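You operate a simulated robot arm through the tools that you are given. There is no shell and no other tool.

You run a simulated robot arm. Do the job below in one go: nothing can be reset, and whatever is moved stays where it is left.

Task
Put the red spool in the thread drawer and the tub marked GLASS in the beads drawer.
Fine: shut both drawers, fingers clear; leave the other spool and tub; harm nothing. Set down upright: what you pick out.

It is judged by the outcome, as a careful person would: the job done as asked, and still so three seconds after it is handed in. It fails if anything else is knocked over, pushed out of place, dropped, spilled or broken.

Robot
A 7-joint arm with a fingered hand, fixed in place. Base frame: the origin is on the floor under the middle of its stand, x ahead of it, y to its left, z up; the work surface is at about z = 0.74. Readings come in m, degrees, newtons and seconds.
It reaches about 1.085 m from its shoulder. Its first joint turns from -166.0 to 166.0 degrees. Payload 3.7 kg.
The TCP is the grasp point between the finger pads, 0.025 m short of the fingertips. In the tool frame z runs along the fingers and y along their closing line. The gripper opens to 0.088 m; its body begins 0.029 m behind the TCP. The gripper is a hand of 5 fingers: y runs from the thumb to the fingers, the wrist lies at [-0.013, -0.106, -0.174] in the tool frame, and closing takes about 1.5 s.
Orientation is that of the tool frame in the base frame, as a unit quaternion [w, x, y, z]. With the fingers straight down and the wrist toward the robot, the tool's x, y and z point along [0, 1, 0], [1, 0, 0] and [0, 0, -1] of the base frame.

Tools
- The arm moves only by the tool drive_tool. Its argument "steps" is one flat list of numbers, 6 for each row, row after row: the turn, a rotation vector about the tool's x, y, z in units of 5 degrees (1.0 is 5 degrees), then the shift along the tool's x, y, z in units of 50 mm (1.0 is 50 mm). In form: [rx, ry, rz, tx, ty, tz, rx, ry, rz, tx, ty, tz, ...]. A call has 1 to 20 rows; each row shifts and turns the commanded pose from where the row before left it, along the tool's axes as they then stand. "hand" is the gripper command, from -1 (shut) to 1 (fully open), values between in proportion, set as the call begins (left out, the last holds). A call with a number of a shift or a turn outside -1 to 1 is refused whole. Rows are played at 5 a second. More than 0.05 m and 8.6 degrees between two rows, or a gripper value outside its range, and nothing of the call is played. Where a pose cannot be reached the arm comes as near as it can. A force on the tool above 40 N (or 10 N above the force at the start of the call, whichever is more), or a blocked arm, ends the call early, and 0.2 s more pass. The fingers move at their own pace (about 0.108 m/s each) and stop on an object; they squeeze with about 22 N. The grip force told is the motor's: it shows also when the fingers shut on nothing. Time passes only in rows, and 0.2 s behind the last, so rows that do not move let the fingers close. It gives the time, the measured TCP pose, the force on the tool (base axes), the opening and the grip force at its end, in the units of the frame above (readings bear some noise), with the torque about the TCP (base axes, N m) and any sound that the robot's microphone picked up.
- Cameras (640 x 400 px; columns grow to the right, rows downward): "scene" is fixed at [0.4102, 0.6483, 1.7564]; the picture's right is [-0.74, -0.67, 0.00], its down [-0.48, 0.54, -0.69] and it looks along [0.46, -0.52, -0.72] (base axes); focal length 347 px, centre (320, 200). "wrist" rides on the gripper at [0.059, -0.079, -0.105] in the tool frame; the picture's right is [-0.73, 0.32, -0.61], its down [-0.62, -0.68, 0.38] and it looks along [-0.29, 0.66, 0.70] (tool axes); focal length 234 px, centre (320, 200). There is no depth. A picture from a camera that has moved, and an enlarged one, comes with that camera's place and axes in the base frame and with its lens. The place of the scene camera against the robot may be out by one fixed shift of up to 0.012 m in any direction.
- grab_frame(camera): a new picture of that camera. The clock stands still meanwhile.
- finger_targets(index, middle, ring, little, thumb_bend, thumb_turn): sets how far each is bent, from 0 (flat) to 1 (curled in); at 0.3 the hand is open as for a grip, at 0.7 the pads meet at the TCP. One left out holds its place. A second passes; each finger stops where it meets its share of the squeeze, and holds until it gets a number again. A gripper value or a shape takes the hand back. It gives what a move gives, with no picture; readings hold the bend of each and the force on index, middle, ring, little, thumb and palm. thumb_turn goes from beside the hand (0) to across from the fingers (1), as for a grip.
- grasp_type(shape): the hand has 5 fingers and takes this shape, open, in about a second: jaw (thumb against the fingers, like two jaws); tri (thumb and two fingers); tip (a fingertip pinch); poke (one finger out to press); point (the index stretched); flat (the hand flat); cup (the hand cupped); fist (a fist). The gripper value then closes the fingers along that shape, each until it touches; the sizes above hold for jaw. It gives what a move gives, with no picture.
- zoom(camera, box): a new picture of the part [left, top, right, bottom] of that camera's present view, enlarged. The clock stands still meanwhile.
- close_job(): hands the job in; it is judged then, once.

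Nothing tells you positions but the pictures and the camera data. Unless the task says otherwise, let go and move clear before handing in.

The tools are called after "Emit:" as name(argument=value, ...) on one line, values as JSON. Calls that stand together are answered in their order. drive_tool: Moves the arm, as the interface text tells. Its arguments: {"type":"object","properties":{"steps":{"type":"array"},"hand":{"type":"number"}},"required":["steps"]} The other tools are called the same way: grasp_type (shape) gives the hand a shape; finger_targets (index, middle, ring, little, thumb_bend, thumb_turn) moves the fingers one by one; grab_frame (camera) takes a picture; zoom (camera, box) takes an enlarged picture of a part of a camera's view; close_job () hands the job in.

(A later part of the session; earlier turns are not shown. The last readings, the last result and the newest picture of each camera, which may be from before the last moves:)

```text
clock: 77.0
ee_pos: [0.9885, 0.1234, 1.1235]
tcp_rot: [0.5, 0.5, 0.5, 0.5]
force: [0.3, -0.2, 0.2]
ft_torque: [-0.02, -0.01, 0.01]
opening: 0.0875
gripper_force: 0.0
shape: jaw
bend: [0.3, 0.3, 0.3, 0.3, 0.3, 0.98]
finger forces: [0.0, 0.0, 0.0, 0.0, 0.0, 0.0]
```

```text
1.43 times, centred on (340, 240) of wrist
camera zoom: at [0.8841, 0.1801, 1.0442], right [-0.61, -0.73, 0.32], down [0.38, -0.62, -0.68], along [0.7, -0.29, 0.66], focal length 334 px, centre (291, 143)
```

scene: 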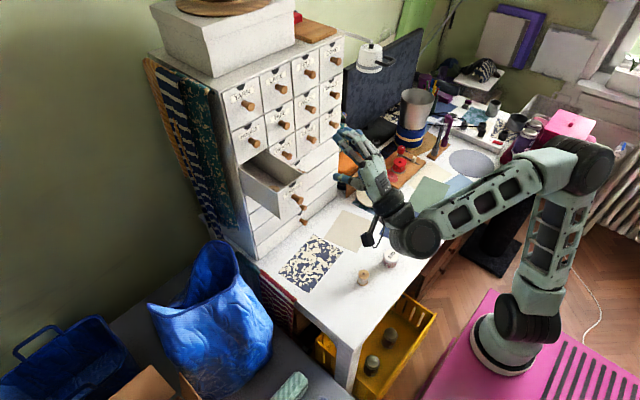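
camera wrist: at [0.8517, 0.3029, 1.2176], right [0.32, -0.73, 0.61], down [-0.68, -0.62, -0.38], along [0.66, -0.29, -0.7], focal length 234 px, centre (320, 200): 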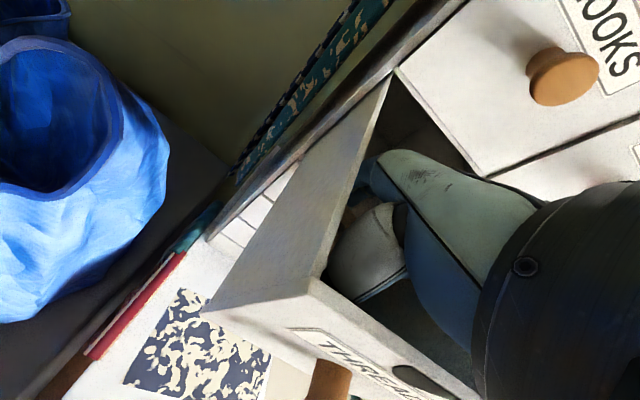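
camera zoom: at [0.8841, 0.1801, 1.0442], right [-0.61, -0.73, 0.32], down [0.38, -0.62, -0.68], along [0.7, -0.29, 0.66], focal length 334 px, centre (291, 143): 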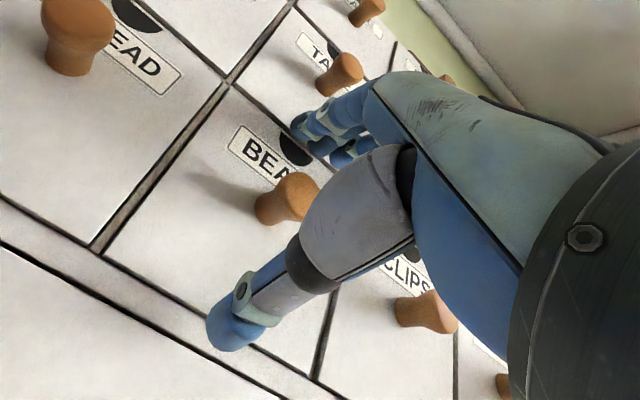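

Emit:
drive_tool(steps=[0, 0, 0, 0, 0, 0, 0, 0, 0, 0, 0, 0, 0, 0, 0, 0, 0, 0, 0, 0, 0, 0, 0, 0, 0, 0, 0, 0, 0, 0, 0, 0, 0, 0, 0, 0, 0, 0, 0, 0, 0, 0, 0, 0, 0, 0, 0, 0], hand=-1)

Emit:
drive_tool(steps=[0, 0, 0, 0, -0.02, -0.1, 0, 0, 0, 0, 0, -0.16, 0, 0, 0, 0, 0, -0.2, 0, 0, 0, 0, 0, -0.2, 0, 0, 0, 0, 0, -0.14, 0, 0, 0, 0, 0, 0])

Emit:
zoom(camera="scene", box=[240, 110, 360, 230])

```text
clock: 78.8
ee_pos: [0.9883, 0.1233, 1.1234]
tcp_rot: [0.499, 0.5, 0.501, 0.5]
force: [0.0, 1.3, -4.8]
ft_torque: [-0.01, 0.08, 0.01]
opening: 0.0103
gripper_force: 21.9
shape: jaw
bend: [0.73, 0.62, 0.69, 0.69, 0.74, 1.0]
finger forces: [10.1, 5.7, 0.0, 0.0, 20.2, 0.0]
```

```text
clock: 80.2
ee_pos: [0.95, 0.1249, 1.1212]
tcp_rot: [0.501, 0.501, 0.499, 0.499]
force: [0.0, -5.7, 3.1]
ft_torque: [0.02, -0.14, -0.11]
opening: 0.0106
gripper_force: 21.9
shape: jaw
bend: [0.73, 0.61, 0.69, 0.69, 0.74, 1.0]
finger forces: [11.3, 9.3, 0.0, 0.1, 17.3, 0.1]
```

```text
3.33 times, centred on (300, 170) of scene
camera zoom: at [0.4102, 0.6483, 1.7564], right [-0.74, -0.67, 0.0], down [-0.48, 0.54, -0.69], along [0.46, -0.52, -0.72], focal length 1155 px, centre (387, 300)
```

zoom: 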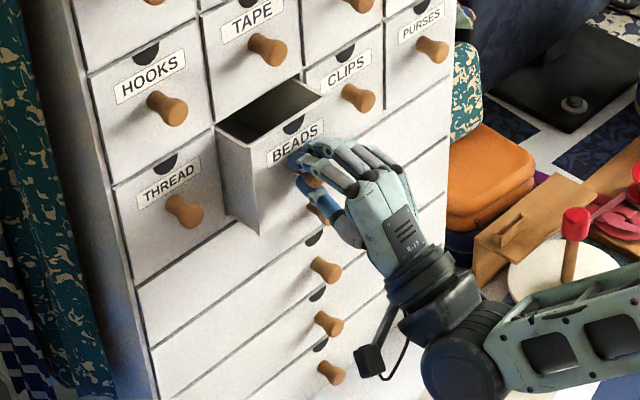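

The BEADS drawer is moving out. I'll keep pulling to about 15 cm total.

Emit:
drive_tool(steps=[0, 0, 0, 0, 0, -0.1, 0, 0, 0, 0, 0, -0.16, 0, 0, 0, 0, 0, -0.2, 0, 0, 0, 0, 0, -0.2, 0, 0, 0, 0, 0, -0.2, 0, 0, 0, 0, 0, -0.2, 0, 0, 0, 0, 0, -0.2, 0, 0, 0, 0, 0, -0.16, 0, 0, 0, 0, 0, -0.1, 0, 0, 0, 0, 0, 0])

Emit:
zoom(camera="scene", box=[240, 110, 360, 230])

```text
clock: 82.4
ee_pos: [0.8723, 0.1251, 1.1211]
tcp_rot: [0.5, 0.5, 0.5, 0.5]
force: [0.7, -8.7, 0.8]
ft_torque: [0.13, -0.09, -0.16]
opening: 0.0104
gripper_force: 21.7
shape: jaw
bend: [0.73, 0.61, 0.69, 0.69, 0.74, 1.0]
finger forces: [9.0, 10.6, 0.0, 0.1, 19.0, 0.1]
```

```text
3.33 times, centred on (300, 170) of scene
camera zoom: at [0.4102, 0.6483, 1.7564], right [-0.74, -0.67, 0.0], down [-0.48, 0.54, -0.69], along [0.46, -0.52, -0.72], focal length 1155 px, centre (387, 300)
```

zoom: 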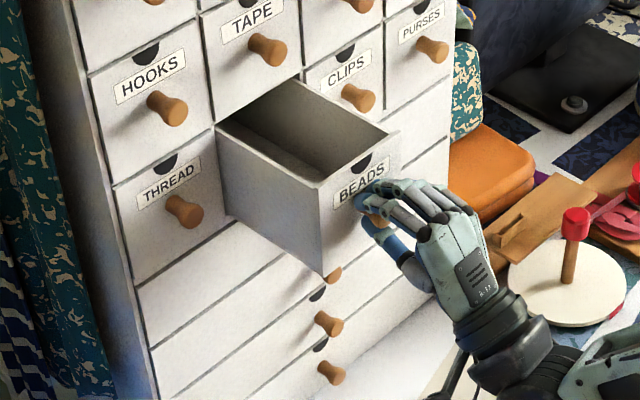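

Pulled about 11.5 cm. There's a small sideways load, so I ease 2 mm to the right and pull the last 3.5 cm.

Emit:
drive_tool(steps=[0, 0, 0, -0.04, 0, 0, 0, 0, 0, 0, 0, -0.12, 0, 0, 0, 0, 0, -0.16, 0, 0, 0, 0, 0, -0.16, 0, 0, 0, 0, 0, -0.16, 0, 0, 0, 0, 0, -0.1, 0, 0, 0, 0, 0, 0])

Emit:
drive_tool(steps=[0, 0, 0, 0, 0, 0, 0, 0, 0, 0, 0, 0, 0, 0, 0, 0, 0, 0, 0, 0, 0, 0, 0, 0, 0, 0, 0, 0, 0, 0, 0, 0, 0, 0, 0, 0], hand=1)

Emit:
drive_tool(steps=[0, 0, 0, 0, 0, -0.5, 0, 0, 0, 0, 0, -0.7, 0, 0, 0, 0, 0, -0.8, 0, 0, 0, 0, 0.5, -0.5, 0, 0, 0, 0, 0.9, 0, 0, 0, 0, 0, 0.9, 0, 0, 0, 0, 0, 0.9, 0, 0, 0, 0, 0, 0.9, 0, 0, 0, 0, 0, 0, 0])

Emit:
zoom(camera="scene", box=[240, 110, 400, 270])

```text
clock: 84.0
ee_pos: [0.8373, 0.1244, 1.1215]
tcp_rot: [0.5, 0.5, 0.5, 0.5]
force: [0.2, 1.5, -1.6]
ft_torque: [-0.04, -0.01, 0.05]
opening: 0.0101
gripper_force: 21.5
shape: jaw
bend: [0.73, 0.61, 0.69, 0.69, 0.74, 1.0]
finger forces: [12.0, 7.1, 0.0, 0.0, 19.8, 0.0]
```

```text
clock: 85.4
ee_pos: [0.8376, 0.1246, 1.1215]
tcp_rot: [0.5, 0.5, 0.5, 0.5]
force: [0.2, 0.5, -0.5]
ft_torque: [-0.05, -0.03, 0.01]
opening: 0.0873
gripper_force: 0.1
shape: jaw
bend: [0.3, 0.3, 0.3, 0.3, 0.3, 0.98]
finger forces: [0.1, 0.1, 0.0, 0.0, 0.0, 0.0]
```

```text
clock: 87.4
ee_pos: [0.7112, 0.122, 1.3272]
tcp_rot: [0.501, 0.501, 0.5, 0.499]
force: [-0.1, 0.1, 0.9]
ft_torque: [0.0, -0.01, 0.0]
opening: 0.0877
gripper_force: 0.0
shape: jaw
bend: [0.3, 0.3, 0.3, 0.3, 0.3, 0.98]
finger forces: [0.0, 0.1, 0.1, 0.0, 0.1, 0.0]
```

```text
2.50 times, centred on (320, 190) of scene
camera zoom: at [0.4102, 0.6483, 1.7564], right [-0.74, -0.67, 0.0], down [-0.48, 0.54, -0.69], along [0.46, -0.52, -0.72], focal length 866 px, centre (320, 225)
```

zoom: 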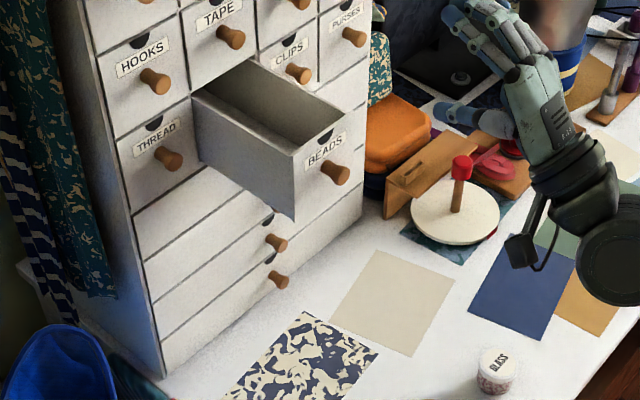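

BEADS drawer is open about 15 cm and empty, the hand is clear. Now I turn the fingers down and set the tri shape for the GLASS tub.

Emit:
drive_tool(steps=[1, 0, 0, 0, 0, 0, 1, 0, 0, 0, 0, 0, 1, 0, 0, 0, 0, 0, 1, 0, 0, 0, 0, 0, 1, 0, 0, 0, 0, 0, 1, 0, 0, 0, 0, 0, 1, 0, 0, 0, 0, 0, 1, 0, 0, 0, 0, 0, 1, 0, 0, 0, 0, 0, 1, 0, 0, 0, 0, 0, 1, 0, 0, 0, 0, 0, 1, 0, 0, 0, 0, 0, 1, 0, 0, 0, 0, 0, 1, 0, 0, 0, 0, 0, 1, 0, 0, 0, 0, 0, 1, 0, 0, 0, 0, 0, 1, 0, 0, 0, 0, 0, 1, 0, 0, 0, 0, 0])

Emit:
grasp_type(shape="tri")

Emit:
drive_tool(steps=[0, 0, 0, -0.48, -0.12, 0.6, 0, 0, 0, -0.48, -0.12, 0.7, 0, 0, 0, -0.48, -0.12, 0.7, 0, 0, 0, -0.48, -0.12, 0.7, 0, 0, 0, -0.48, -0.12, 0.7, 0, 0, 0, -0.45, -0.12, 0.7, 0, 0, 0, 0, 0, 0.8, 0, 0, 0, 0, 0, 0.8, 0, 0, 0, 0, 0, 0.8, 0, 0, 0, 0, 0, 0])

Emit:
grab_frame(camera="wrist")

Emit:
zoom(camera="scene", box=[280, 180, 440, 320])

```text
clock: 91.2
ee_pos: [0.7121, 0.1229, 1.3268]
tcp_rot: [0.0, 0.707, 0.707, 0.0]
force: [-0.5, 0.5, -0.3]
ft_torque: [-0.01, -0.03, 0.04]
opening: 0.0876
gripper_force: 0.0
shape: jaw
bend: [0.3, 0.3, 0.3, 0.3, 0.3, 0.98]
finger forces: [0.0, 0.1, 0.0, 0.1, 0.1, 0.0]
```

```text
clock: 92.1
ee_pos: [0.7125, 0.1234, 1.3268]
tcp_rot: [0.0, 0.707, 0.707, 0.0]
force: [0.3, 0.2, 0.0]
ft_torque: [-0.06, -0.02, -0.01]
opening: 0.0878
gripper_force: 0.1
shape: tri
bend: [0.3, 0.3, 0.99, 0.99, 0.3, 0.98]
finger forces: [0.0, 0.0, 0.0, 0.0, 0.0, 0.2]
```

```text
clock: 94.3
ee_pos: [0.6749, -0.0191, 1.0001]
tcp_rot: [0.0, 0.707, 0.707, 0.0]
force: [-0.5, -0.1, 0.6]
ft_torque: [-0.03, 0.02, 0.01]
opening: 0.0878
gripper_force: 0.1
shape: tri
bend: [0.3, 0.3, 0.99, 0.99, 0.3, 0.98]
finger forces: [0.0, 0.0, 0.0, 0.0, 0.0, 0.0]
```

```text
taken
camera wrist: at [0.5964, 0.0373, 1.1045], right [0.32, -0.73, 0.61], down [-0.68, -0.62, -0.38], along [0.66, -0.29, -0.7], focal length 234 px, centre (320, 200)
```

wrist: 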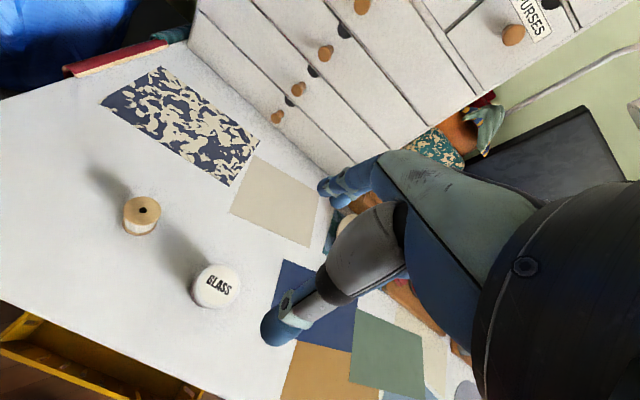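

```text
2.86 times, centred on (360, 250) of scene
camera zoom: at [0.4102, 0.6483, 1.7564], right [-0.74, -0.67, 0.0], down [-0.48, 0.54, -0.69], along [0.46, -0.52, -0.72], focal length 990 px, centre (206, 57)
```

zoom: 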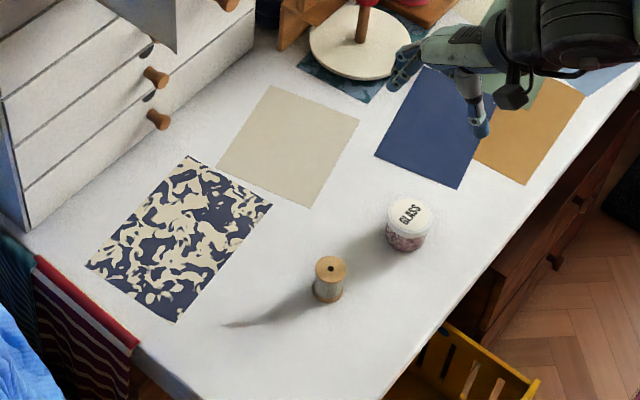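

I'm above the GLASS tub. Zooming to centre on it precisely.

Emit:
zoom(camera="wrist", box=[160, 235, 280, 345])

```text
3.64 times, centred on (220, 290) of wrist
camera zoom: at [0.5964, 0.0373, 1.1045], right [0.32, -0.73, 0.61], down [-0.68, -0.62, -0.38], along [0.66, -0.29, -0.7], focal length 852 px, centre (684, -127)
```

zoom: 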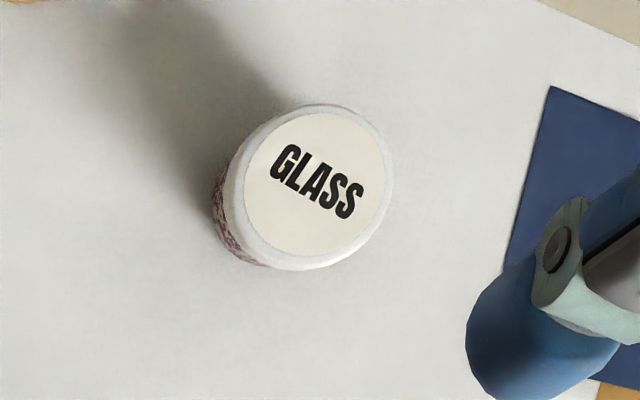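

GLASS tub at about (0.675, -0.020). Lowering to z = 0.86 to confirm.

Emit:
drive_tool(steps=[0, 0, 0, -0.03, 0, 0.6, 0, 0, 0, 0, 0, 0.7, 0, 0, 0, 0, 0, 0.7, 0, 0, 0, 0, 0, 0.5, 0, 0, 0, 0, 0, 0.3, 0, 0, 0, 0, 0, 0])

Emit:
zoom(camera="wrist", box=[180, 120, 460, 380])

Emit:
zoom(camera="scene", box=[320, 190, 440, 310])

```text
clock: 95.7
ee_pos: [0.6761, -0.0204, 0.8604]
tcp_rot: [0.0, 0.706, 0.708, 0.0]
force: [0.4, -0.7, -1.1]
ft_torque: [0.01, 0.0, 0.04]
opening: 0.0876
gripper_force: 0.0
shape: tri
bend: [0.3, 0.3, 0.99, 0.99, 0.3, 0.98]
finger forces: [0.0, 0.1, 0.1, 0.0, 0.0, 0.0]
```

```text
1.54 times, centred on (320, 250) of wrist
camera zoom: at [0.5982, 0.0355, 0.9656], right [0.32, -0.73, 0.61], down [-0.68, -0.62, -0.38], along [0.66, -0.29, -0.7], focal length 360 px, centre (320, 123)
```

zoom: 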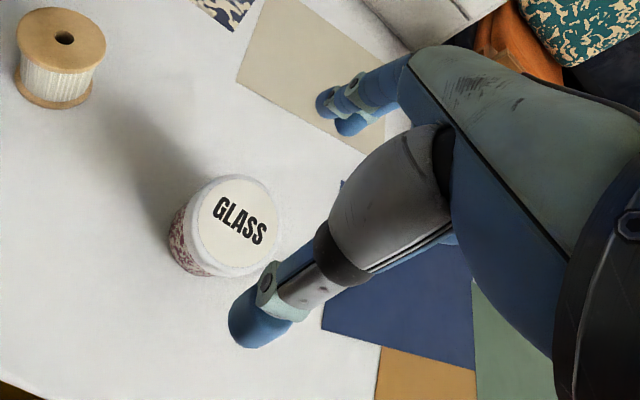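

```text
3.33 times, centred on (380, 250) of scene
camera zoom: at [0.4102, 0.6483, 1.7564], right [-0.74, -0.67, 0.0], down [-0.48, 0.54, -0.69], along [0.46, -0.52, -0.72], focal length 1155 px, centre (120, 33)
```

zoom: 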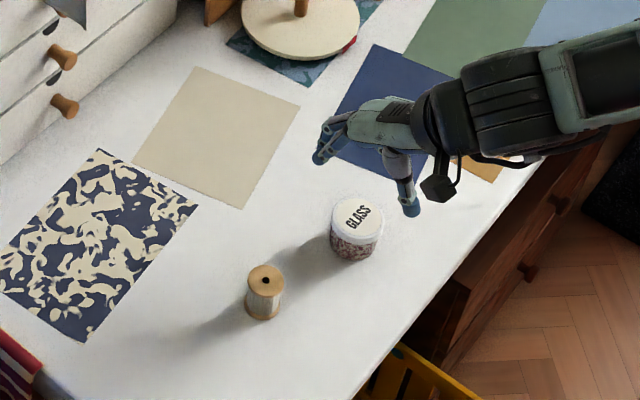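

Confirmed at (0.6745, -0.020). I'll go down around the tub and check before closing.

Emit:
drive_tool(steps=[0, 0, 0, 0, -0.05, 0.4, 0, 0, 0, 0, 0, 0.4, 0, 0, 0, 0, 0, 0.4, 0, 0, 0, 0, 0, 0.33, 0, 0, 0, 0, 0, 0.19, 0, 0, 0, 0, 0, 0])

Emit:
zoom(camera="wrist", box=[180, 120, 460, 380])

Emit:
zoom(camera="scene", box=[340, 200, 440, 300])

```text
clock: 97.1
ee_pos: [0.675, -0.0212, 0.7755]
tcp_rot: [0.001, 0.708, 0.706, 0.001]
force: [2.0, -5.1, 13.7]
ft_torque: [-0.25, -0.1, 0.0]
opening: 0.0877
gripper_force: 0.1
shape: tri
bend: [0.3, 0.3, 1.0, 0.99, 0.3, 0.98]
finger forces: [0.0, 0.1, 14.3, 0.0, 0.0, 0.0]
```

```text
1.54 times, centred on (320, 250) of wrist
camera zoom: at [0.5969, 0.0354, 0.8807], right [0.32, -0.73, 0.61], down [-0.68, -0.62, -0.38], along [0.66, -0.29, -0.69], focal length 360 px, centre (320, 123)
```

zoom: 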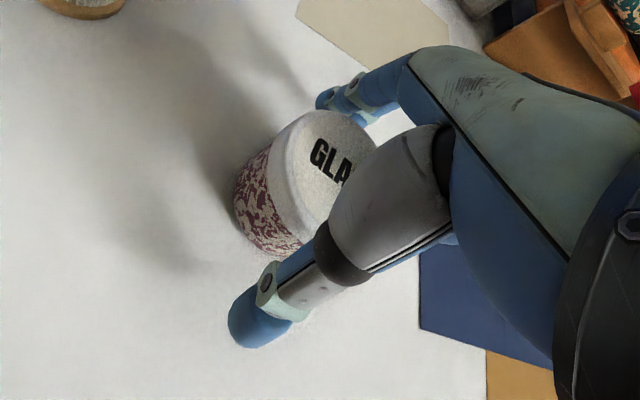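

```text
4.00 times, centred on (390, 250) of scene
camera zoom: at [0.4102, 0.6483, 1.7564], right [-0.74, -0.67, 0.0], down [-0.48, 0.54, -0.69], along [0.46, -0.52, -0.72], focal length 1386 px, centre (40, 0)
```

zoom: 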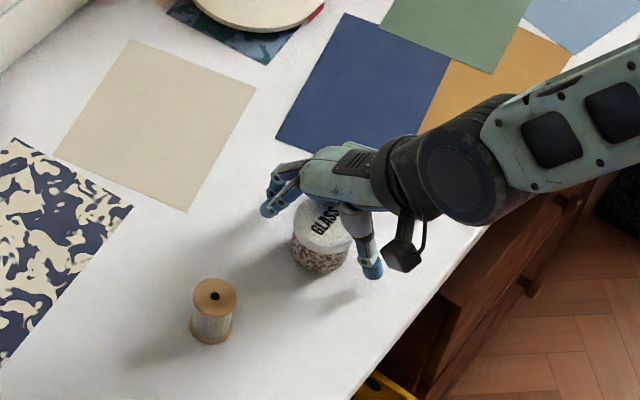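

The folded ring finger is pressing on the tub's lid (14 N), so I'll back straight up right away and use a shape without folded fingers.

Emit:
drive_tool(steps=[0, 0, 0, 0, 0, -0.1, 0, 0, 0, 0, 0, -0.3, 0, 0, 0, 0, 0, -0.5, 0, 0, 0, 0, 0, -0.6, 0, 0, 0, 0, 0, -0.5, 0, 0, 0, 0, 0, 0])

Emit:
zoom(camera="wrist", box=[180, 120, 460, 380])

Emit:
zoom(camera="scene", box=[340, 200, 440, 300])

```text
clock: 98.5
ee_pos: [0.6765, -0.0231, 0.8646]
tcp_rot: [0.001, 0.707, 0.707, 0.0]
force: [-0.1, 0.4, 0.9]
ft_torque: [0.01, -0.01, 0.0]
opening: 0.0876
gripper_force: 0.1
shape: tri
bend: [0.3, 0.3, 0.99, 0.99, 0.3, 0.98]
finger forces: [0.1, 0.0, 0.1, 0.1, 0.1, 0.1]
out of reach, approached as far as the arm can: row 3
```

```text
1.54 times, centred on (320, 250) of wrist
camera zoom: at [0.599, 0.0345, 0.9697], right [0.32, -0.73, 0.61], down [-0.68, -0.62, -0.38], along [0.66, -0.29, -0.7], focal length 360 px, centre (320, 123)
```

zoom: 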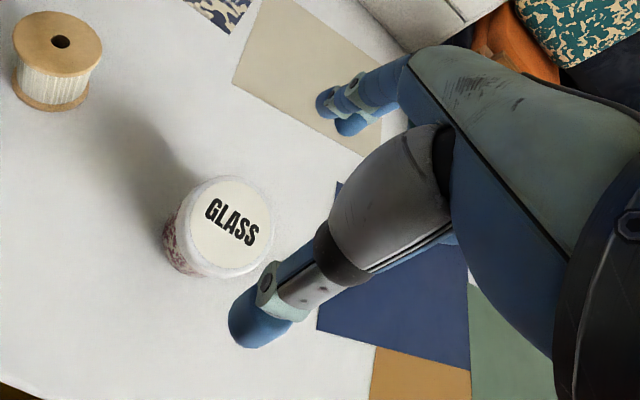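

```text
4.00 times, centred on (390, 250) of scene
camera zoom: at [0.4102, 0.6483, 1.7564], right [-0.74, -0.67, 0.0], down [-0.48, 0.54, -0.69], along [0.46, -0.52, -0.72], focal length 1386 px, centre (40, 0)
```

zoom: 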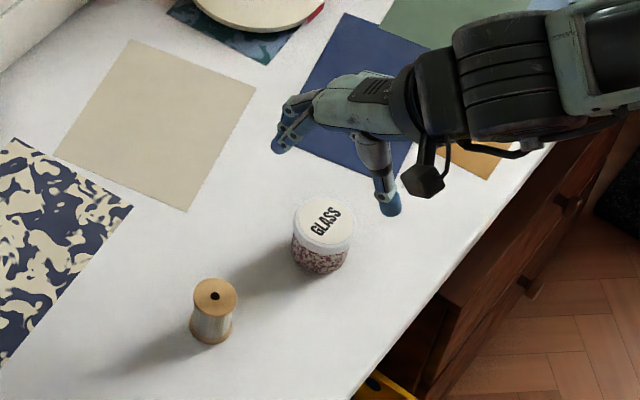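

The tub is unmoved and upright. I'll switch to the jaw shape (no folded fingers), re-centre, and go down again while watching forces.

Emit:
grasp_type(shape="jaw")

Emit:
drive_tool(steps=[0, 0, 0, 0.06, -0.06, 0.4, 0, 0, 0, 0, 0, 0.4, 0, 0, 0, 0, 0, 0.4, 0, 0, 0, 0, 0, 0.3, 0, 0, 0, 0, 0, 0])

Emit:
drive_tool(steps=[0, 0, 0, 0, 0, 0.16, 0, 0, 0, 0, 0, 0.14, 0, 0, 0, 0, 0, 0])

Emit:
zoom(camera="wrist", box=[180, 120, 460, 380])

Emit:
zoom(camera="scene", box=[340, 200, 440, 300])

```text
clock: 99.4
ee_pos: [0.678, -0.0221, 0.8643]
tcp_rot: [0.0, 0.707, 0.707, 0.0]
force: [0.6, 0.0, -0.3]
ft_torque: [0.0, -0.01, -0.03]
opening: 0.0877
gripper_force: 0.0
shape: jaw
bend: [0.3, 0.3, 0.3, 0.3, 0.3, 0.98]
finger forces: [0.1, 0.1, 0.0, 0.1, 0.0, 0.1]
```

```text
clock: 100.6
ee_pos: [0.6745, -0.0199, 0.788]
tcp_rot: [0.0, 0.707, 0.707, 0.0]
force: [-0.1, -0.6, 0.2]
ft_torque: [-0.01, 0.03, -0.02]
opening: 0.0876
gripper_force: 0.1
shape: jaw
bend: [0.3, 0.3, 0.3, 0.3, 0.3, 0.98]
finger forces: [0.0, 0.0, 0.1, 0.0, 0.0, 0.1]
```

```text
clock: 101.4
ee_pos: [0.6741, -0.0188, 0.7744]
tcp_rot: [0.0, 0.707, 0.707, -0.001]
force: [0.0, -0.9, 0.8]
ft_torque: [0.01, 0.0, 0.01]
opening: 0.0878
gripper_force: 0.0
shape: jaw
bend: [0.3, 0.3, 0.3, 0.3, 0.3, 0.98]
finger forces: [0.1, 0.1, 0.0, 0.0, 0.1, 0.1]
```

```text
1.54 times, centred on (320, 250) of wrist
camera zoom: at [0.5959, 0.0381, 0.8787], right [0.32, -0.73, 0.61], down [-0.68, -0.62, -0.38], along [0.66, -0.29, -0.7], focal length 360 px, centre (320, 123)
```

zoom: 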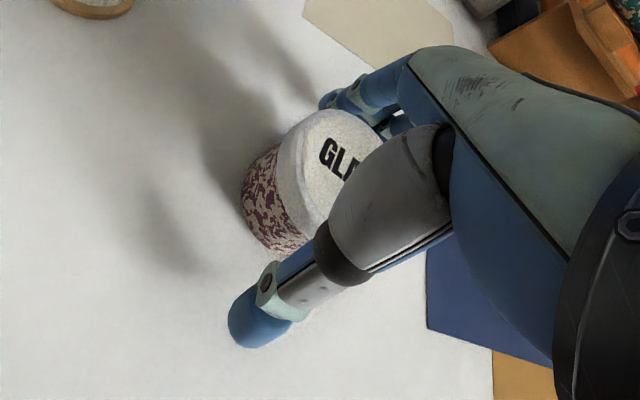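

```text
4.00 times, centred on (390, 250) of scene
camera zoom: at [0.4102, 0.6483, 1.7564], right [-0.74, -0.67, 0.0], down [-0.48, 0.54, -0.69], along [0.46, -0.52, -0.72], focal length 1386 px, centre (40, 0)
```

zoom: 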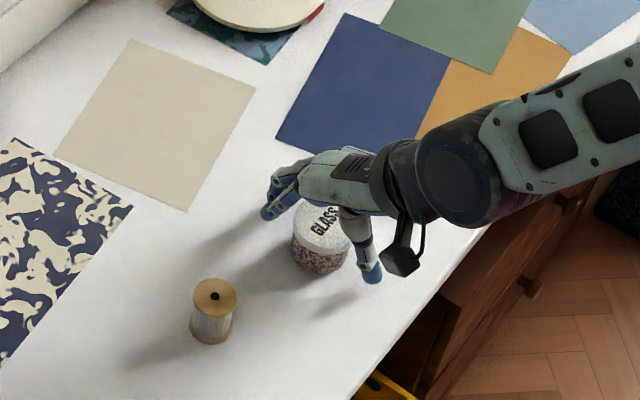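

No contact and the tub stands centred between thumb and fingers. Closing.

Emit:
drive_tool(steps=[0, 0, 0, 0, 0, 0, 0, 0, 0, 0, 0, 0, 0, 0, 0, 0, 0, 0, 0, 0, 0, 0, 0, 0, 0, 0, 0, 0, 0, 0, 0, 0, 0, 0, 0, 0, 0, 0, 0, 0, 0, 0, 0, 0, 0, 0, 0, 0], hand=-1)

Emit:
zoom(camera="wrist", box=[180, 120, 460, 380])

Emit:
zoom(camera="scene", box=[340, 200, 440, 300])

```text
clock: 103.2
ee_pos: [0.675, -0.019, 0.7738]
tcp_rot: [-0.001, 0.708, 0.707, -0.001]
force: [-0.9, 0.1, -0.4]
ft_torque: [-0.02, -0.01, 0.04]
opening: 0.0416
gripper_force: 21.6
shape: jaw
bend: [0.74, 0.45, 0.49, 0.46, 0.72, 1.0]
finger forces: [11.9, 6.6, 0.0, 0.1, 18.8, 0.1]
```

```text
1.54 times, centred on (320, 250) of wrist
camera zoom: at [0.596, 0.0381, 0.8789], right [0.32, -0.73, 0.61], down [-0.68, -0.62, -0.38], along [0.66, -0.29, -0.7], focal length 360 px, centre (320, 123)
```

zoom: 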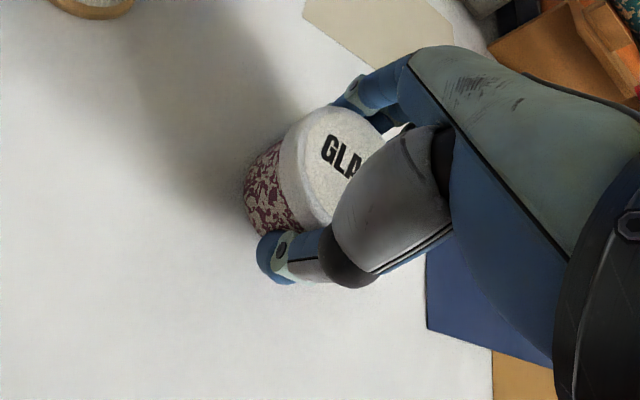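

```text
4.00 times, centred on (390, 250) of scene
camera zoom: at [0.4102, 0.6483, 1.7564], right [-0.74, -0.67, 0.0], down [-0.48, 0.54, -0.69], along [0.46, -0.52, -0.72], focal length 1386 px, centre (40, 0)
```

zoom: 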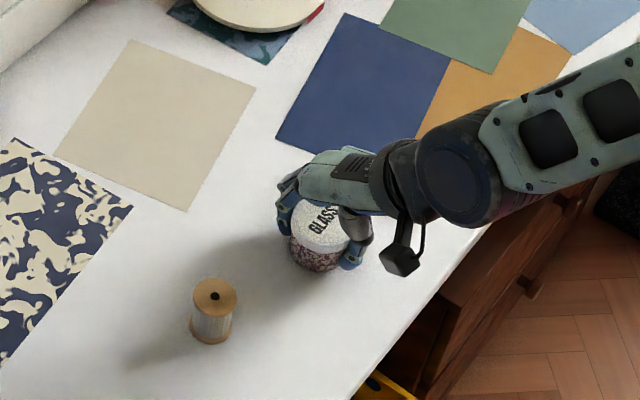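

The tub is gripped (index, middle against thumb). Lifting slowly and checking.

Emit:
drive_tool(steps=[0, 0, 0, 0, 0, -0.1, 0, 0, 0, 0, 0, -0.2, 0, 0, 0, 0, 0, -0.3, 0, 0, 0, 0, 0, -0.5, 0, 0, 0, 0, 0, -0.5, 0, 0, 0, 0, 0, -0.4, 0, 0, 0, 0, 0, 0])

Emit:
zoom(camera="wrist", box=[180, 120, 460, 380])

Emit:
zoom(camera="scene", box=[330, 180, 440, 290])

```text
clock: 104.8
ee_pos: [0.6722, -0.0195, 0.8765]
tcp_rot: [0.0, 0.708, 0.706, 0.0]
force: [0.3, 0.2, 0.0]
ft_torque: [0.02, 0.0, 0.01]
opening: 0.0415
gripper_force: 21.9
shape: jaw
bend: [0.74, 0.45, 0.49, 0.46, 0.72, 1.0]
finger forces: [11.9, 6.8, 0.1, 0.0, 18.6, 0.0]
```

```text
1.54 times, centred on (320, 250) of wrist
camera zoom: at [0.5938, 0.038, 0.9806], right [0.32, -0.73, 0.61], down [-0.68, -0.62, -0.38], along [0.66, -0.29, -0.7], focal length 360 px, centre (320, 123)
```

zoom: 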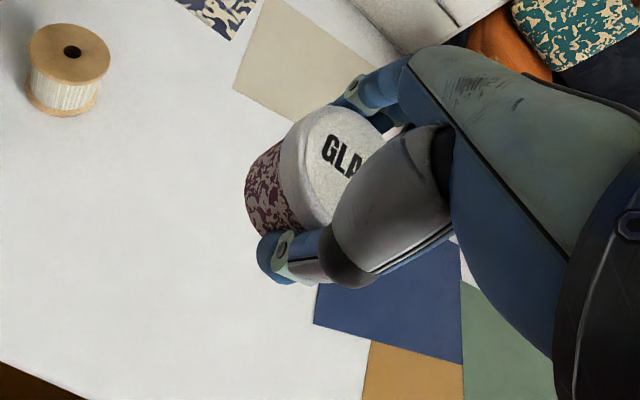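

```text
3.64 times, centred on (385, 235) of scene
camera zoom: at [0.4102, 0.6483, 1.7564], right [-0.74, -0.67, 0.0], down [-0.48, 0.54, -0.69], along [0.46, -0.52, -0.72], focal length 1260 px, centre (84, 73)
```

zoom: 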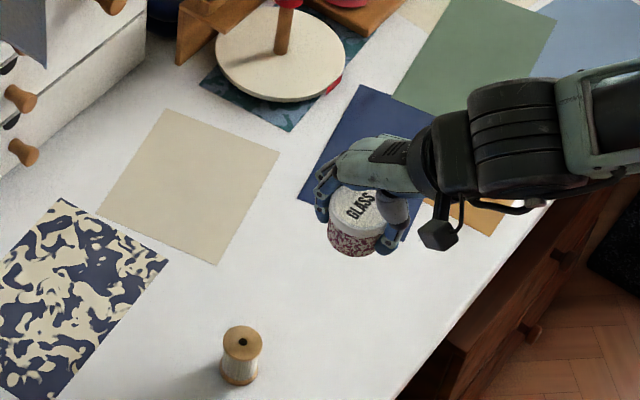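

Tub is held upright. I'll carry it up and over to the left, then forward above the open BEADS drawer.

Emit:
drive_tool(steps=[0, 0, 0, 0, 0, -0.6, 0, 0, 0, 0.3, 0, -0.85, 0, 0, 0, 0.38, 0, -0.85, 0, 0, 0, 0.38, 0, -0.85, 0, 0, 0, 0.38, 0, -0.85, 0, 0, 0, 0.38, 0, -0.85, 0, 0, 0, 0.38, 0, -0.85, 0, 0, 0, 0.38, 0, -0.85, 0, 0, 0, 0.3, 0, -0.85, 0, 0, 0, 0.14, 0, -0.45, 0, 0, 0, 0, 0, 0])

Emit:
drive_tool(steps=[0, 0, 0, 0, 0.4, 0, 0, 0, 0, 0, 0.7, 0, 0, 0, 0, 0, 0.7, 0, 0, 0, 0, 0, 0.7, 0, 0, 0, 0, 0, 0.7, 0, 0, 0, 0, 0, 0.7, 0, 0, 0, 0, 0, 0.4, 0, 0, 0, 0, 0, 0, 0])

Emit:
zoom(camera="wrist", box=[130, 120, 430, 360])

Emit:
zoom(camera="scene", box=[250, 100, 370, 220])

```text
clock: 107.2
ee_pos: [0.6734, 0.1327, 1.2683]
tcp_rot: [0.0, 0.707, 0.707, 0.0]
force: [-0.4, -0.2, -0.7]
ft_torque: [-0.01, -0.01, 0.03]
opening: 0.0413
gripper_force: 21.6
shape: jaw
bend: [0.74, 0.45, 0.49, 0.46, 0.72, 1.0]
finger forces: [11.9, 6.8, 0.1, 0.0, 18.5, 0.0]
```

```text
clock: 109.0
ee_pos: [0.8783, 0.1296, 1.2696]
tcp_rot: [0.0, 0.707, 0.707, -0.001]
force: [-0.4, 0.2, -0.4]
ft_torque: [-0.01, 0.0, -0.02]
opening: 0.0412
gripper_force: 21.6
shape: jaw
bend: [0.74, 0.45, 0.49, 0.46, 0.72, 1.0]
finger forces: [11.7, 7.0, 0.2, 0.0, 18.6, 0.0]
out of reach, approached as far as the arm can: row 3
```

```text
1.67 times, centred on (280, 240) of wrist
camera zoom: at [0.8009, 0.1872, 1.3743], right [0.32, -0.73, 0.61], down [-0.68, -0.62, -0.38], along [0.66, -0.29, -0.7], focal length 390 px, centre (387, 133)
```

zoom: 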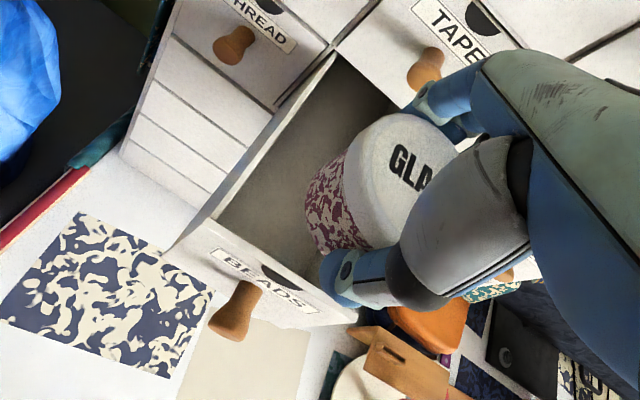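

```text
3.33 times, centred on (310, 160) of scene
camera zoom: at [0.4102, 0.6483, 1.7564], right [-0.74, -0.67, 0.0], down [-0.48, 0.54, -0.69], along [0.46, -0.52, -0.72], focal length 1155 px, centre (353, 333)
```

zoom: 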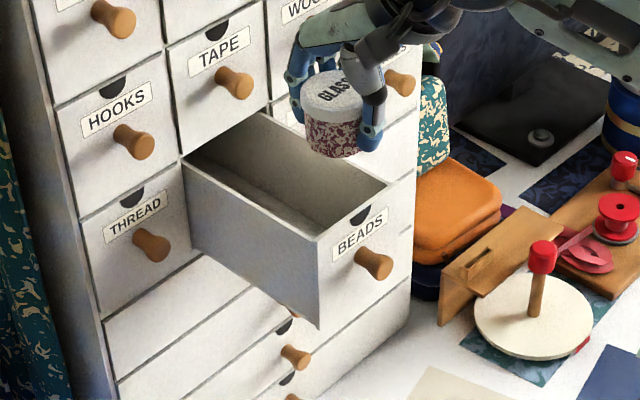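

The tub is almost above the drawer. I'll zoom in closely to measure the drawer's inner edges before going over it.

Emit:
zoom(camera="wrist", box=[170, 130, 350, 320])

Emit:
zoom(camera="scene", box=[290, 130, 380, 220])

```text
2.11 times, centred on (260, 225) of wrist
camera zoom: at [0.8009, 0.1872, 1.3743], right [0.32, -0.73, 0.61], down [-0.68, -0.62, -0.38], along [0.66, -0.29, -0.7], focal length 493 px, centre (446, 147)
```

zoom: 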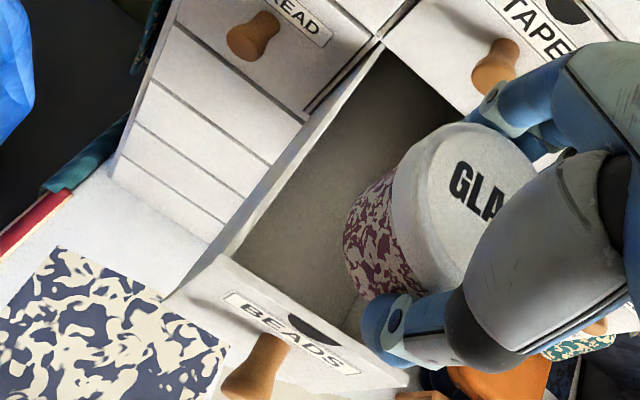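

```text
4.44 times, centred on (335, 175) of scene
camera zoom: at [0.4102, 0.6483, 1.7564], right [-0.74, -0.67, 0.0], down [-0.48, 0.54, -0.69], along [0.46, -0.52, -0.72], focal length 1540 px, centre (253, 311)
```

zoom: 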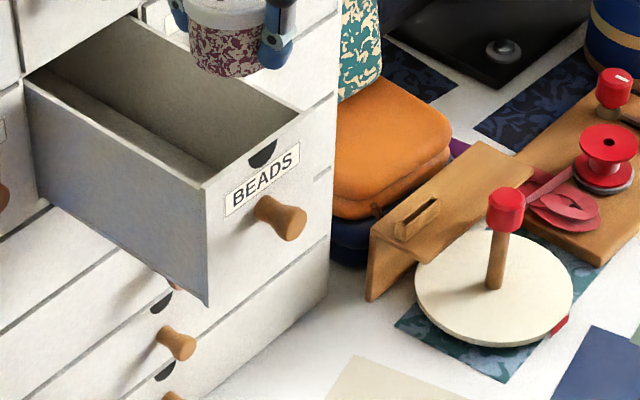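

Drawer inner edges: y about 0.079 to 0.1645, front inner face about x 0.875. The tub sits about 2 mm left of the grasp point. I'll lower a bit and move forward to x = 0.928, y = 0.134.

Emit:
drive_tool(steps=[0, 0, 0, 0.05, 0, 0.2, 0, 0, 0, 0.06, 0.2, 0.15, 0, 0, 0, 0, 0.25, 0, 0, 0, 0, 0, 0.25, 0, 0, 0, 0, 0, 0.25, 0, 0, 0, 0, 0, 0, 0])

Emit:
zoom(camera="wrist", box=[130, 120, 430, 360])

Emit:
zoom(camera="scene", box=[270, 110, 370, 210])

```text
clock: 110.4
ee_pos: [0.927, 0.1369, 1.2499]
tcp_rot: [-0.001, 0.708, 0.706, -0.001]
force: [-0.3, -1.6, -0.3]
ft_torque: [-0.03, -0.01, 0.0]
opening: 0.0411
gripper_force: 22.0
shape: jaw
bend: [0.74, 0.45, 0.49, 0.46, 0.72, 1.0]
finger forces: [11.7, 7.1, 0.2, 0.1, 18.7, 0.0]
```

```text
1.67 times, centred on (280, 240) of wrist
camera zoom: at [0.8497, 0.1942, 1.3542], right [0.32, -0.73, 0.61], down [-0.68, -0.62, -0.38], along [0.66, -0.29, -0.7], focal length 390 px, centre (387, 133)
```

zoom: 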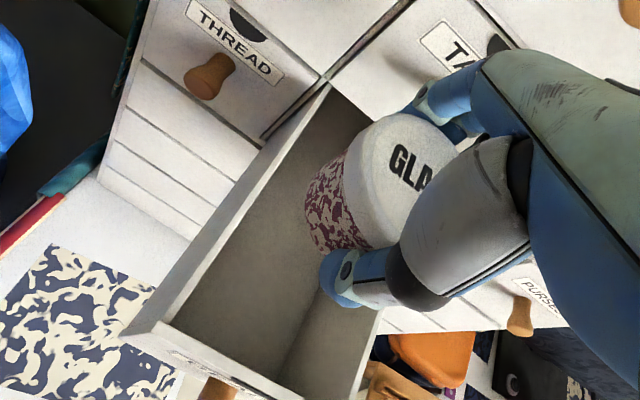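

```text
4.00 times, centred on (320, 160) of scene
camera zoom: at [0.4102, 0.6483, 1.7564], right [-0.74, -0.67, 0.0], down [-0.48, 0.54, -0.69], along [0.46, -0.52, -0.72], focal length 1386 px, centre (320, 360)
```

zoom: 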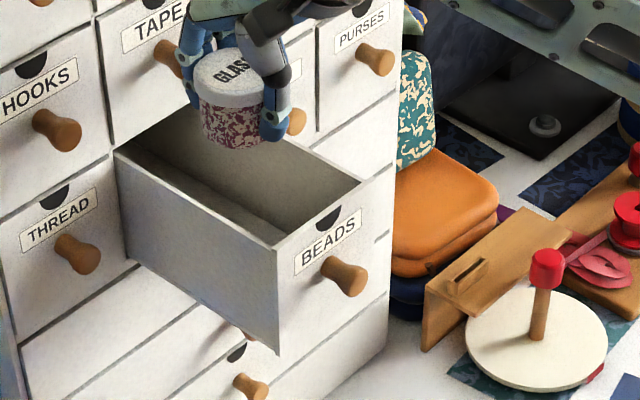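

Over the drawer with about 1 cm to spare from the TAPE knob. Lowering in stages.

Emit:
drive_tool(steps=[0, 0, 0, -0.02, 0, 0.2, 0, 0, 0, 0, 0, 0.25, 0, 0, 0, 0, 0, 0.25, 0, 0, 0, 0, 0, 0.25, 0, 0, 0, 0, 0, 0.2, 0, 0, 0, 0, 0, 0])

Emit:
zoom(camera="wrist", box=[130, 120, 430, 360])

Emit:
zoom(camera="scene", box=[270, 110, 370, 210])

```text
clock: 111.8
ee_pos: [0.9268, 0.1373, 1.1913]
tcp_rot: [0.0, 0.707, 0.707, 0.0]
force: [0.2, -0.7, -0.7]
ft_torque: [-0.01, -0.03, 0.03]
opening: 0.041
gripper_force: 22.2
shape: jaw
bend: [0.74, 0.45, 0.49, 0.46, 0.72, 1.0]
finger forces: [11.8, 7.0, 0.1, 0.0, 18.6, 0.0]
```

```text
1.67 times, centred on (280, 240) of wrist
camera zoom: at [0.8481, 0.1949, 1.2972], right [0.32, -0.73, 0.61], down [-0.68, -0.62, -0.38], along [0.66, -0.29, -0.7], focal length 390 px, centre (387, 133)
```

zoom: 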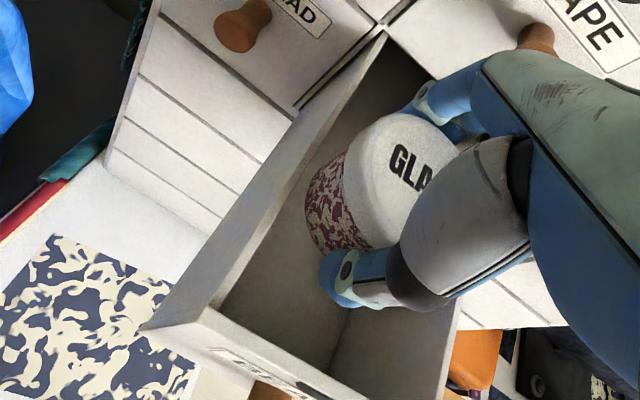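

```text
4.00 times, centred on (320, 160) of scene
camera zoom: at [0.4102, 0.6483, 1.7564], right [-0.74, -0.67, 0.0], down [-0.48, 0.54, -0.69], along [0.46, -0.52, -0.72], focal length 1386 px, centre (320, 360)
```

zoom: 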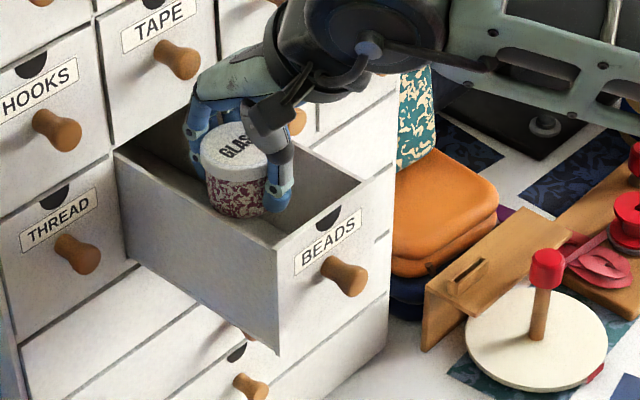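

About 5 mm clearance between tub and left wall, thumb clear of the front. Continuing down, easing 2 mm right and then slightly inward.

Emit:
drive_tool(steps=[0, 0, 0, -0.03, 0, 0.2, 0, 0, 0, 0, 0, 0.2, 0, 0, 0, 0, 0, 0.2, 0, 0, 0, 0, 0.06, 0.2, 0, 0, 0, 0, 0.05, 0.15, 0, 0, 0, 0, 0, 0.15, 0, 0, 0, 0, 0, 0.1, 0, 0, 0, 0, 0, 0])

Emit:
zoom(camera="wrist", box=[130, 120, 430, 360])

Emit:
zoom(camera="scene", box=[270, 110, 370, 210])

```text
clock: 113.6
ee_pos: [0.9331, 0.1366, 1.1327]
tcp_rot: [0.0, 0.707, 0.707, 0.001]
force: [-0.3, -0.4, -0.7]
ft_torque: [-0.05, -0.01, -0.02]
opening: 0.0407
gripper_force: 21.7
shape: jaw
bend: [0.74, 0.45, 0.49, 0.46, 0.72, 1.0]
finger forces: [11.6, 7.1, 0.2, 0.0, 18.4, 0.0]
```

```text
1.67 times, centred on (280, 240) of wrist
camera zoom: at [0.8547, 0.1938, 1.2372], right [0.32, -0.73, 0.61], down [-0.68, -0.62, -0.38], along [0.66, -0.29, -0.7], focal length 390 px, centre (387, 133)
```

zoom: 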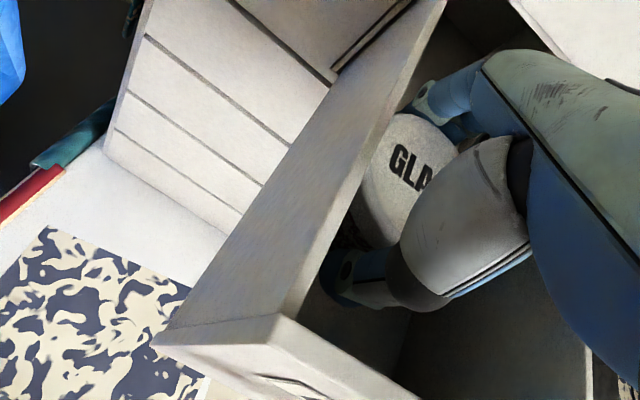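

```text
4.00 times, centred on (320, 160) of scene
camera zoom: at [0.4102, 0.6483, 1.7564], right [-0.74, -0.67, 0.0], down [-0.48, 0.54, -0.69], along [0.46, -0.52, -0.72], focal length 1386 px, centre (320, 360)
```

zoom: 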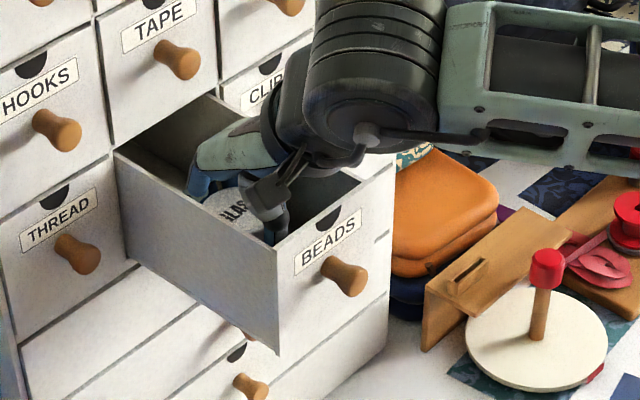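

No contact so far at z 1.132. Now creeping down to the floor in small steps.

Emit:
drive_tool(steps=[0, 0, 0, 0, 0, 0.08, 0, 0, 0, 0, 0, 0.08, 0, 0, 0, 0, 0, 0.08, 0, 0, 0, 0, 0, 0])

Emit:
drive_tool(steps=[0, 0, 0, 0, 0, 0.05, 0, 0, 0, 0, 0, 0])

Emit:
drive_tool(steps=[0, 0, 0, 0, 0, 0.04, 0, 0, 0, 0, 0, 0])

```text
clock: 114.6
ee_pos: [0.9334, 0.1379, 1.1206]
tcp_rot: [0.0, 0.707, 0.707, 0.0]
force: [0.9, 0.1, -0.3]
ft_torque: [-0.03, 0.01, -0.03]
opening: 0.0412
gripper_force: 22.4
shape: jaw
bend: [0.74, 0.45, 0.49, 0.46, 0.72, 1.0]
finger forces: [11.6, 7.0, 0.1, 0.0, 18.5, 0.1]
```

```text
clock: 115.2
ee_pos: [0.9327, 0.1373, 1.1181]
tcp_rot: [0.0, 0.707, 0.707, -0.001]
force: [-0.1, 0.2, 0.0]
ft_torque: [0.04, -0.01, -0.03]
opening: 0.041
gripper_force: 22.0
shape: jaw
bend: [0.74, 0.45, 0.49, 0.46, 0.72, 1.0]
finger forces: [11.7, 7.1, 0.2, 0.0, 18.5, 0.0]
```

```text
clock: 115.8
ee_pos: [0.9328, 0.1356, 1.1161]
tcp_rot: [0.001, 0.708, 0.707, -0.001]
force: [0.3, 0.6, -0.5]
ft_torque: [-0.02, 0.01, -0.04]
opening: 0.0411
gripper_force: 22.3
shape: jaw
bend: [0.74, 0.45, 0.49, 0.46, 0.72, 1.0]
finger forces: [11.6, 7.0, 0.3, 0.0, 18.5, 0.0]
```

Emit:
drive_tool(steps=[0, 0, 0, 0, 0, 0.04, 0, 0, 0, 0, 0, 0])

Emit:
drive_tool(steps=[0, 0, 0, 0, 0, 0.03, 0, 0, 0, 0, 0, 0])

Emit:
drive_tool(steps=[0, 0, 0, 0, 0, 0.02, 0, 0, 0, 0, 0, 0])

```text
clock: 116.4
ee_pos: [0.9324, 0.1364, 1.1134]
tcp_rot: [0.0, 0.707, 0.707, 0.0]
force: [-1.0, 1.0, -0.7]
ft_torque: [-0.01, -0.02, 0.01]
opening: 0.0411
gripper_force: 21.5
shape: jaw
bend: [0.74, 0.45, 0.49, 0.46, 0.72, 1.0]
finger forces: [11.5, 6.9, 0.2, 0.0, 18.5, 0.1]
```

```text
clock: 117.0
ee_pos: [0.9327, 0.1358, 1.1124]
tcp_rot: [0.0, 0.707, 0.707, 0.0]
force: [0.3, 0.5, 0.0]
ft_torque: [-0.03, -0.01, 0.0]
opening: 0.041
gripper_force: 22.6
shape: jaw
bend: [0.74, 0.45, 0.49, 0.46, 0.72, 1.0]
finger forces: [11.6, 7.1, 0.3, 0.0, 18.5, 0.1]
```

```text
clock: 117.6
ee_pos: [0.9321, 0.1376, 1.1124]
tcp_rot: [0.0, 0.707, 0.707, 0.001]
force: [1.7, -0.8, 5.5]
ft_torque: [0.0, -0.1, -0.02]
opening: 0.041
gripper_force: 21.8
shape: jaw
bend: [0.74, 0.45, 0.49, 0.46, 0.72, 1.0]
finger forces: [11.9, 7.4, 0.3, 0.0, 18.6, 0.0]
```

The tub is on the drawer floor (5.5 N). I'll open the fingers individually by a small amount to free it without hitting the drawer front or back.

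Emit:
finger_targets(index=0.4, middle=0.38, ring=0.38, little=0.38, thumb_bend=0.4)

Emit:
zoom(camera="wrist", box=[200, 120, 430, 320])

Emit:
zoom(camera="scene", box=[280, 120, 360, 200])

```text
clock: 118.6
ee_pos: [0.9317, 0.1367, 1.1115]
tcp_rot: [0.0, 0.707, 0.707, 0.0]
force: [-0.6, 0.0, 0.3]
ft_torque: [-0.02, 0.01, -0.02]
opening: 0.0625
gripper_force: 0.0
shape: fingers
bend: [0.4, 0.38, 0.38, 0.38, 0.4, 1.0]
finger forces: [0.0, 0.0, 0.0, 0.0, 0.0, 0.1]
```

```text
2.00 times, centred on (315, 220) of wrist
camera zoom: at [0.8544, 0.1938, 1.2161], right [0.32, -0.73, 0.61], down [-0.68, -0.62, -0.38], along [0.66, -0.29, -0.7], focal length 468 px, centre (330, 160)
```

zoom: 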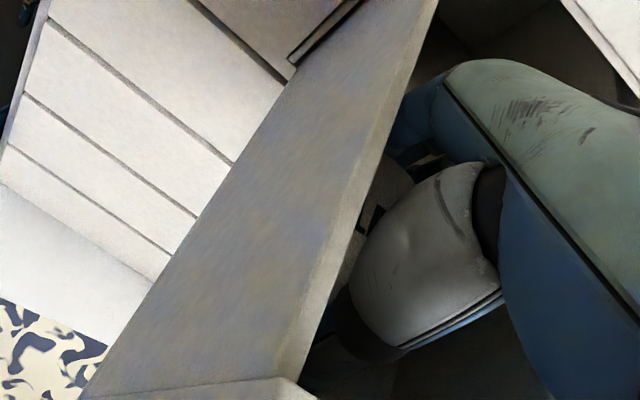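

```text
5.00 times, centred on (320, 160) of scene
camera zoom: at [0.4102, 0.6483, 1.7564], right [-0.74, -0.67, 0.0], down [-0.48, 0.54, -0.69], along [0.46, -0.52, -0.72], focal length 1733 px, centre (320, 400)
```

zoom: 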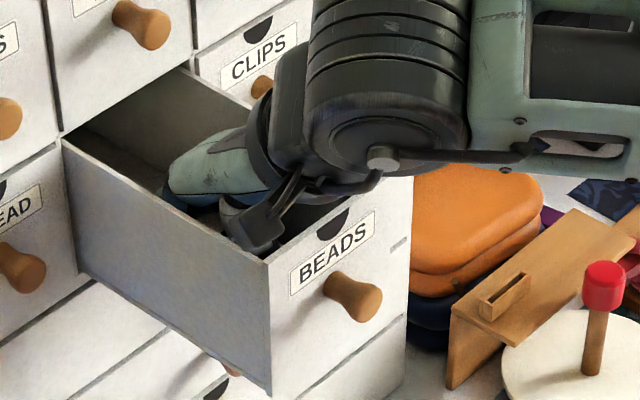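

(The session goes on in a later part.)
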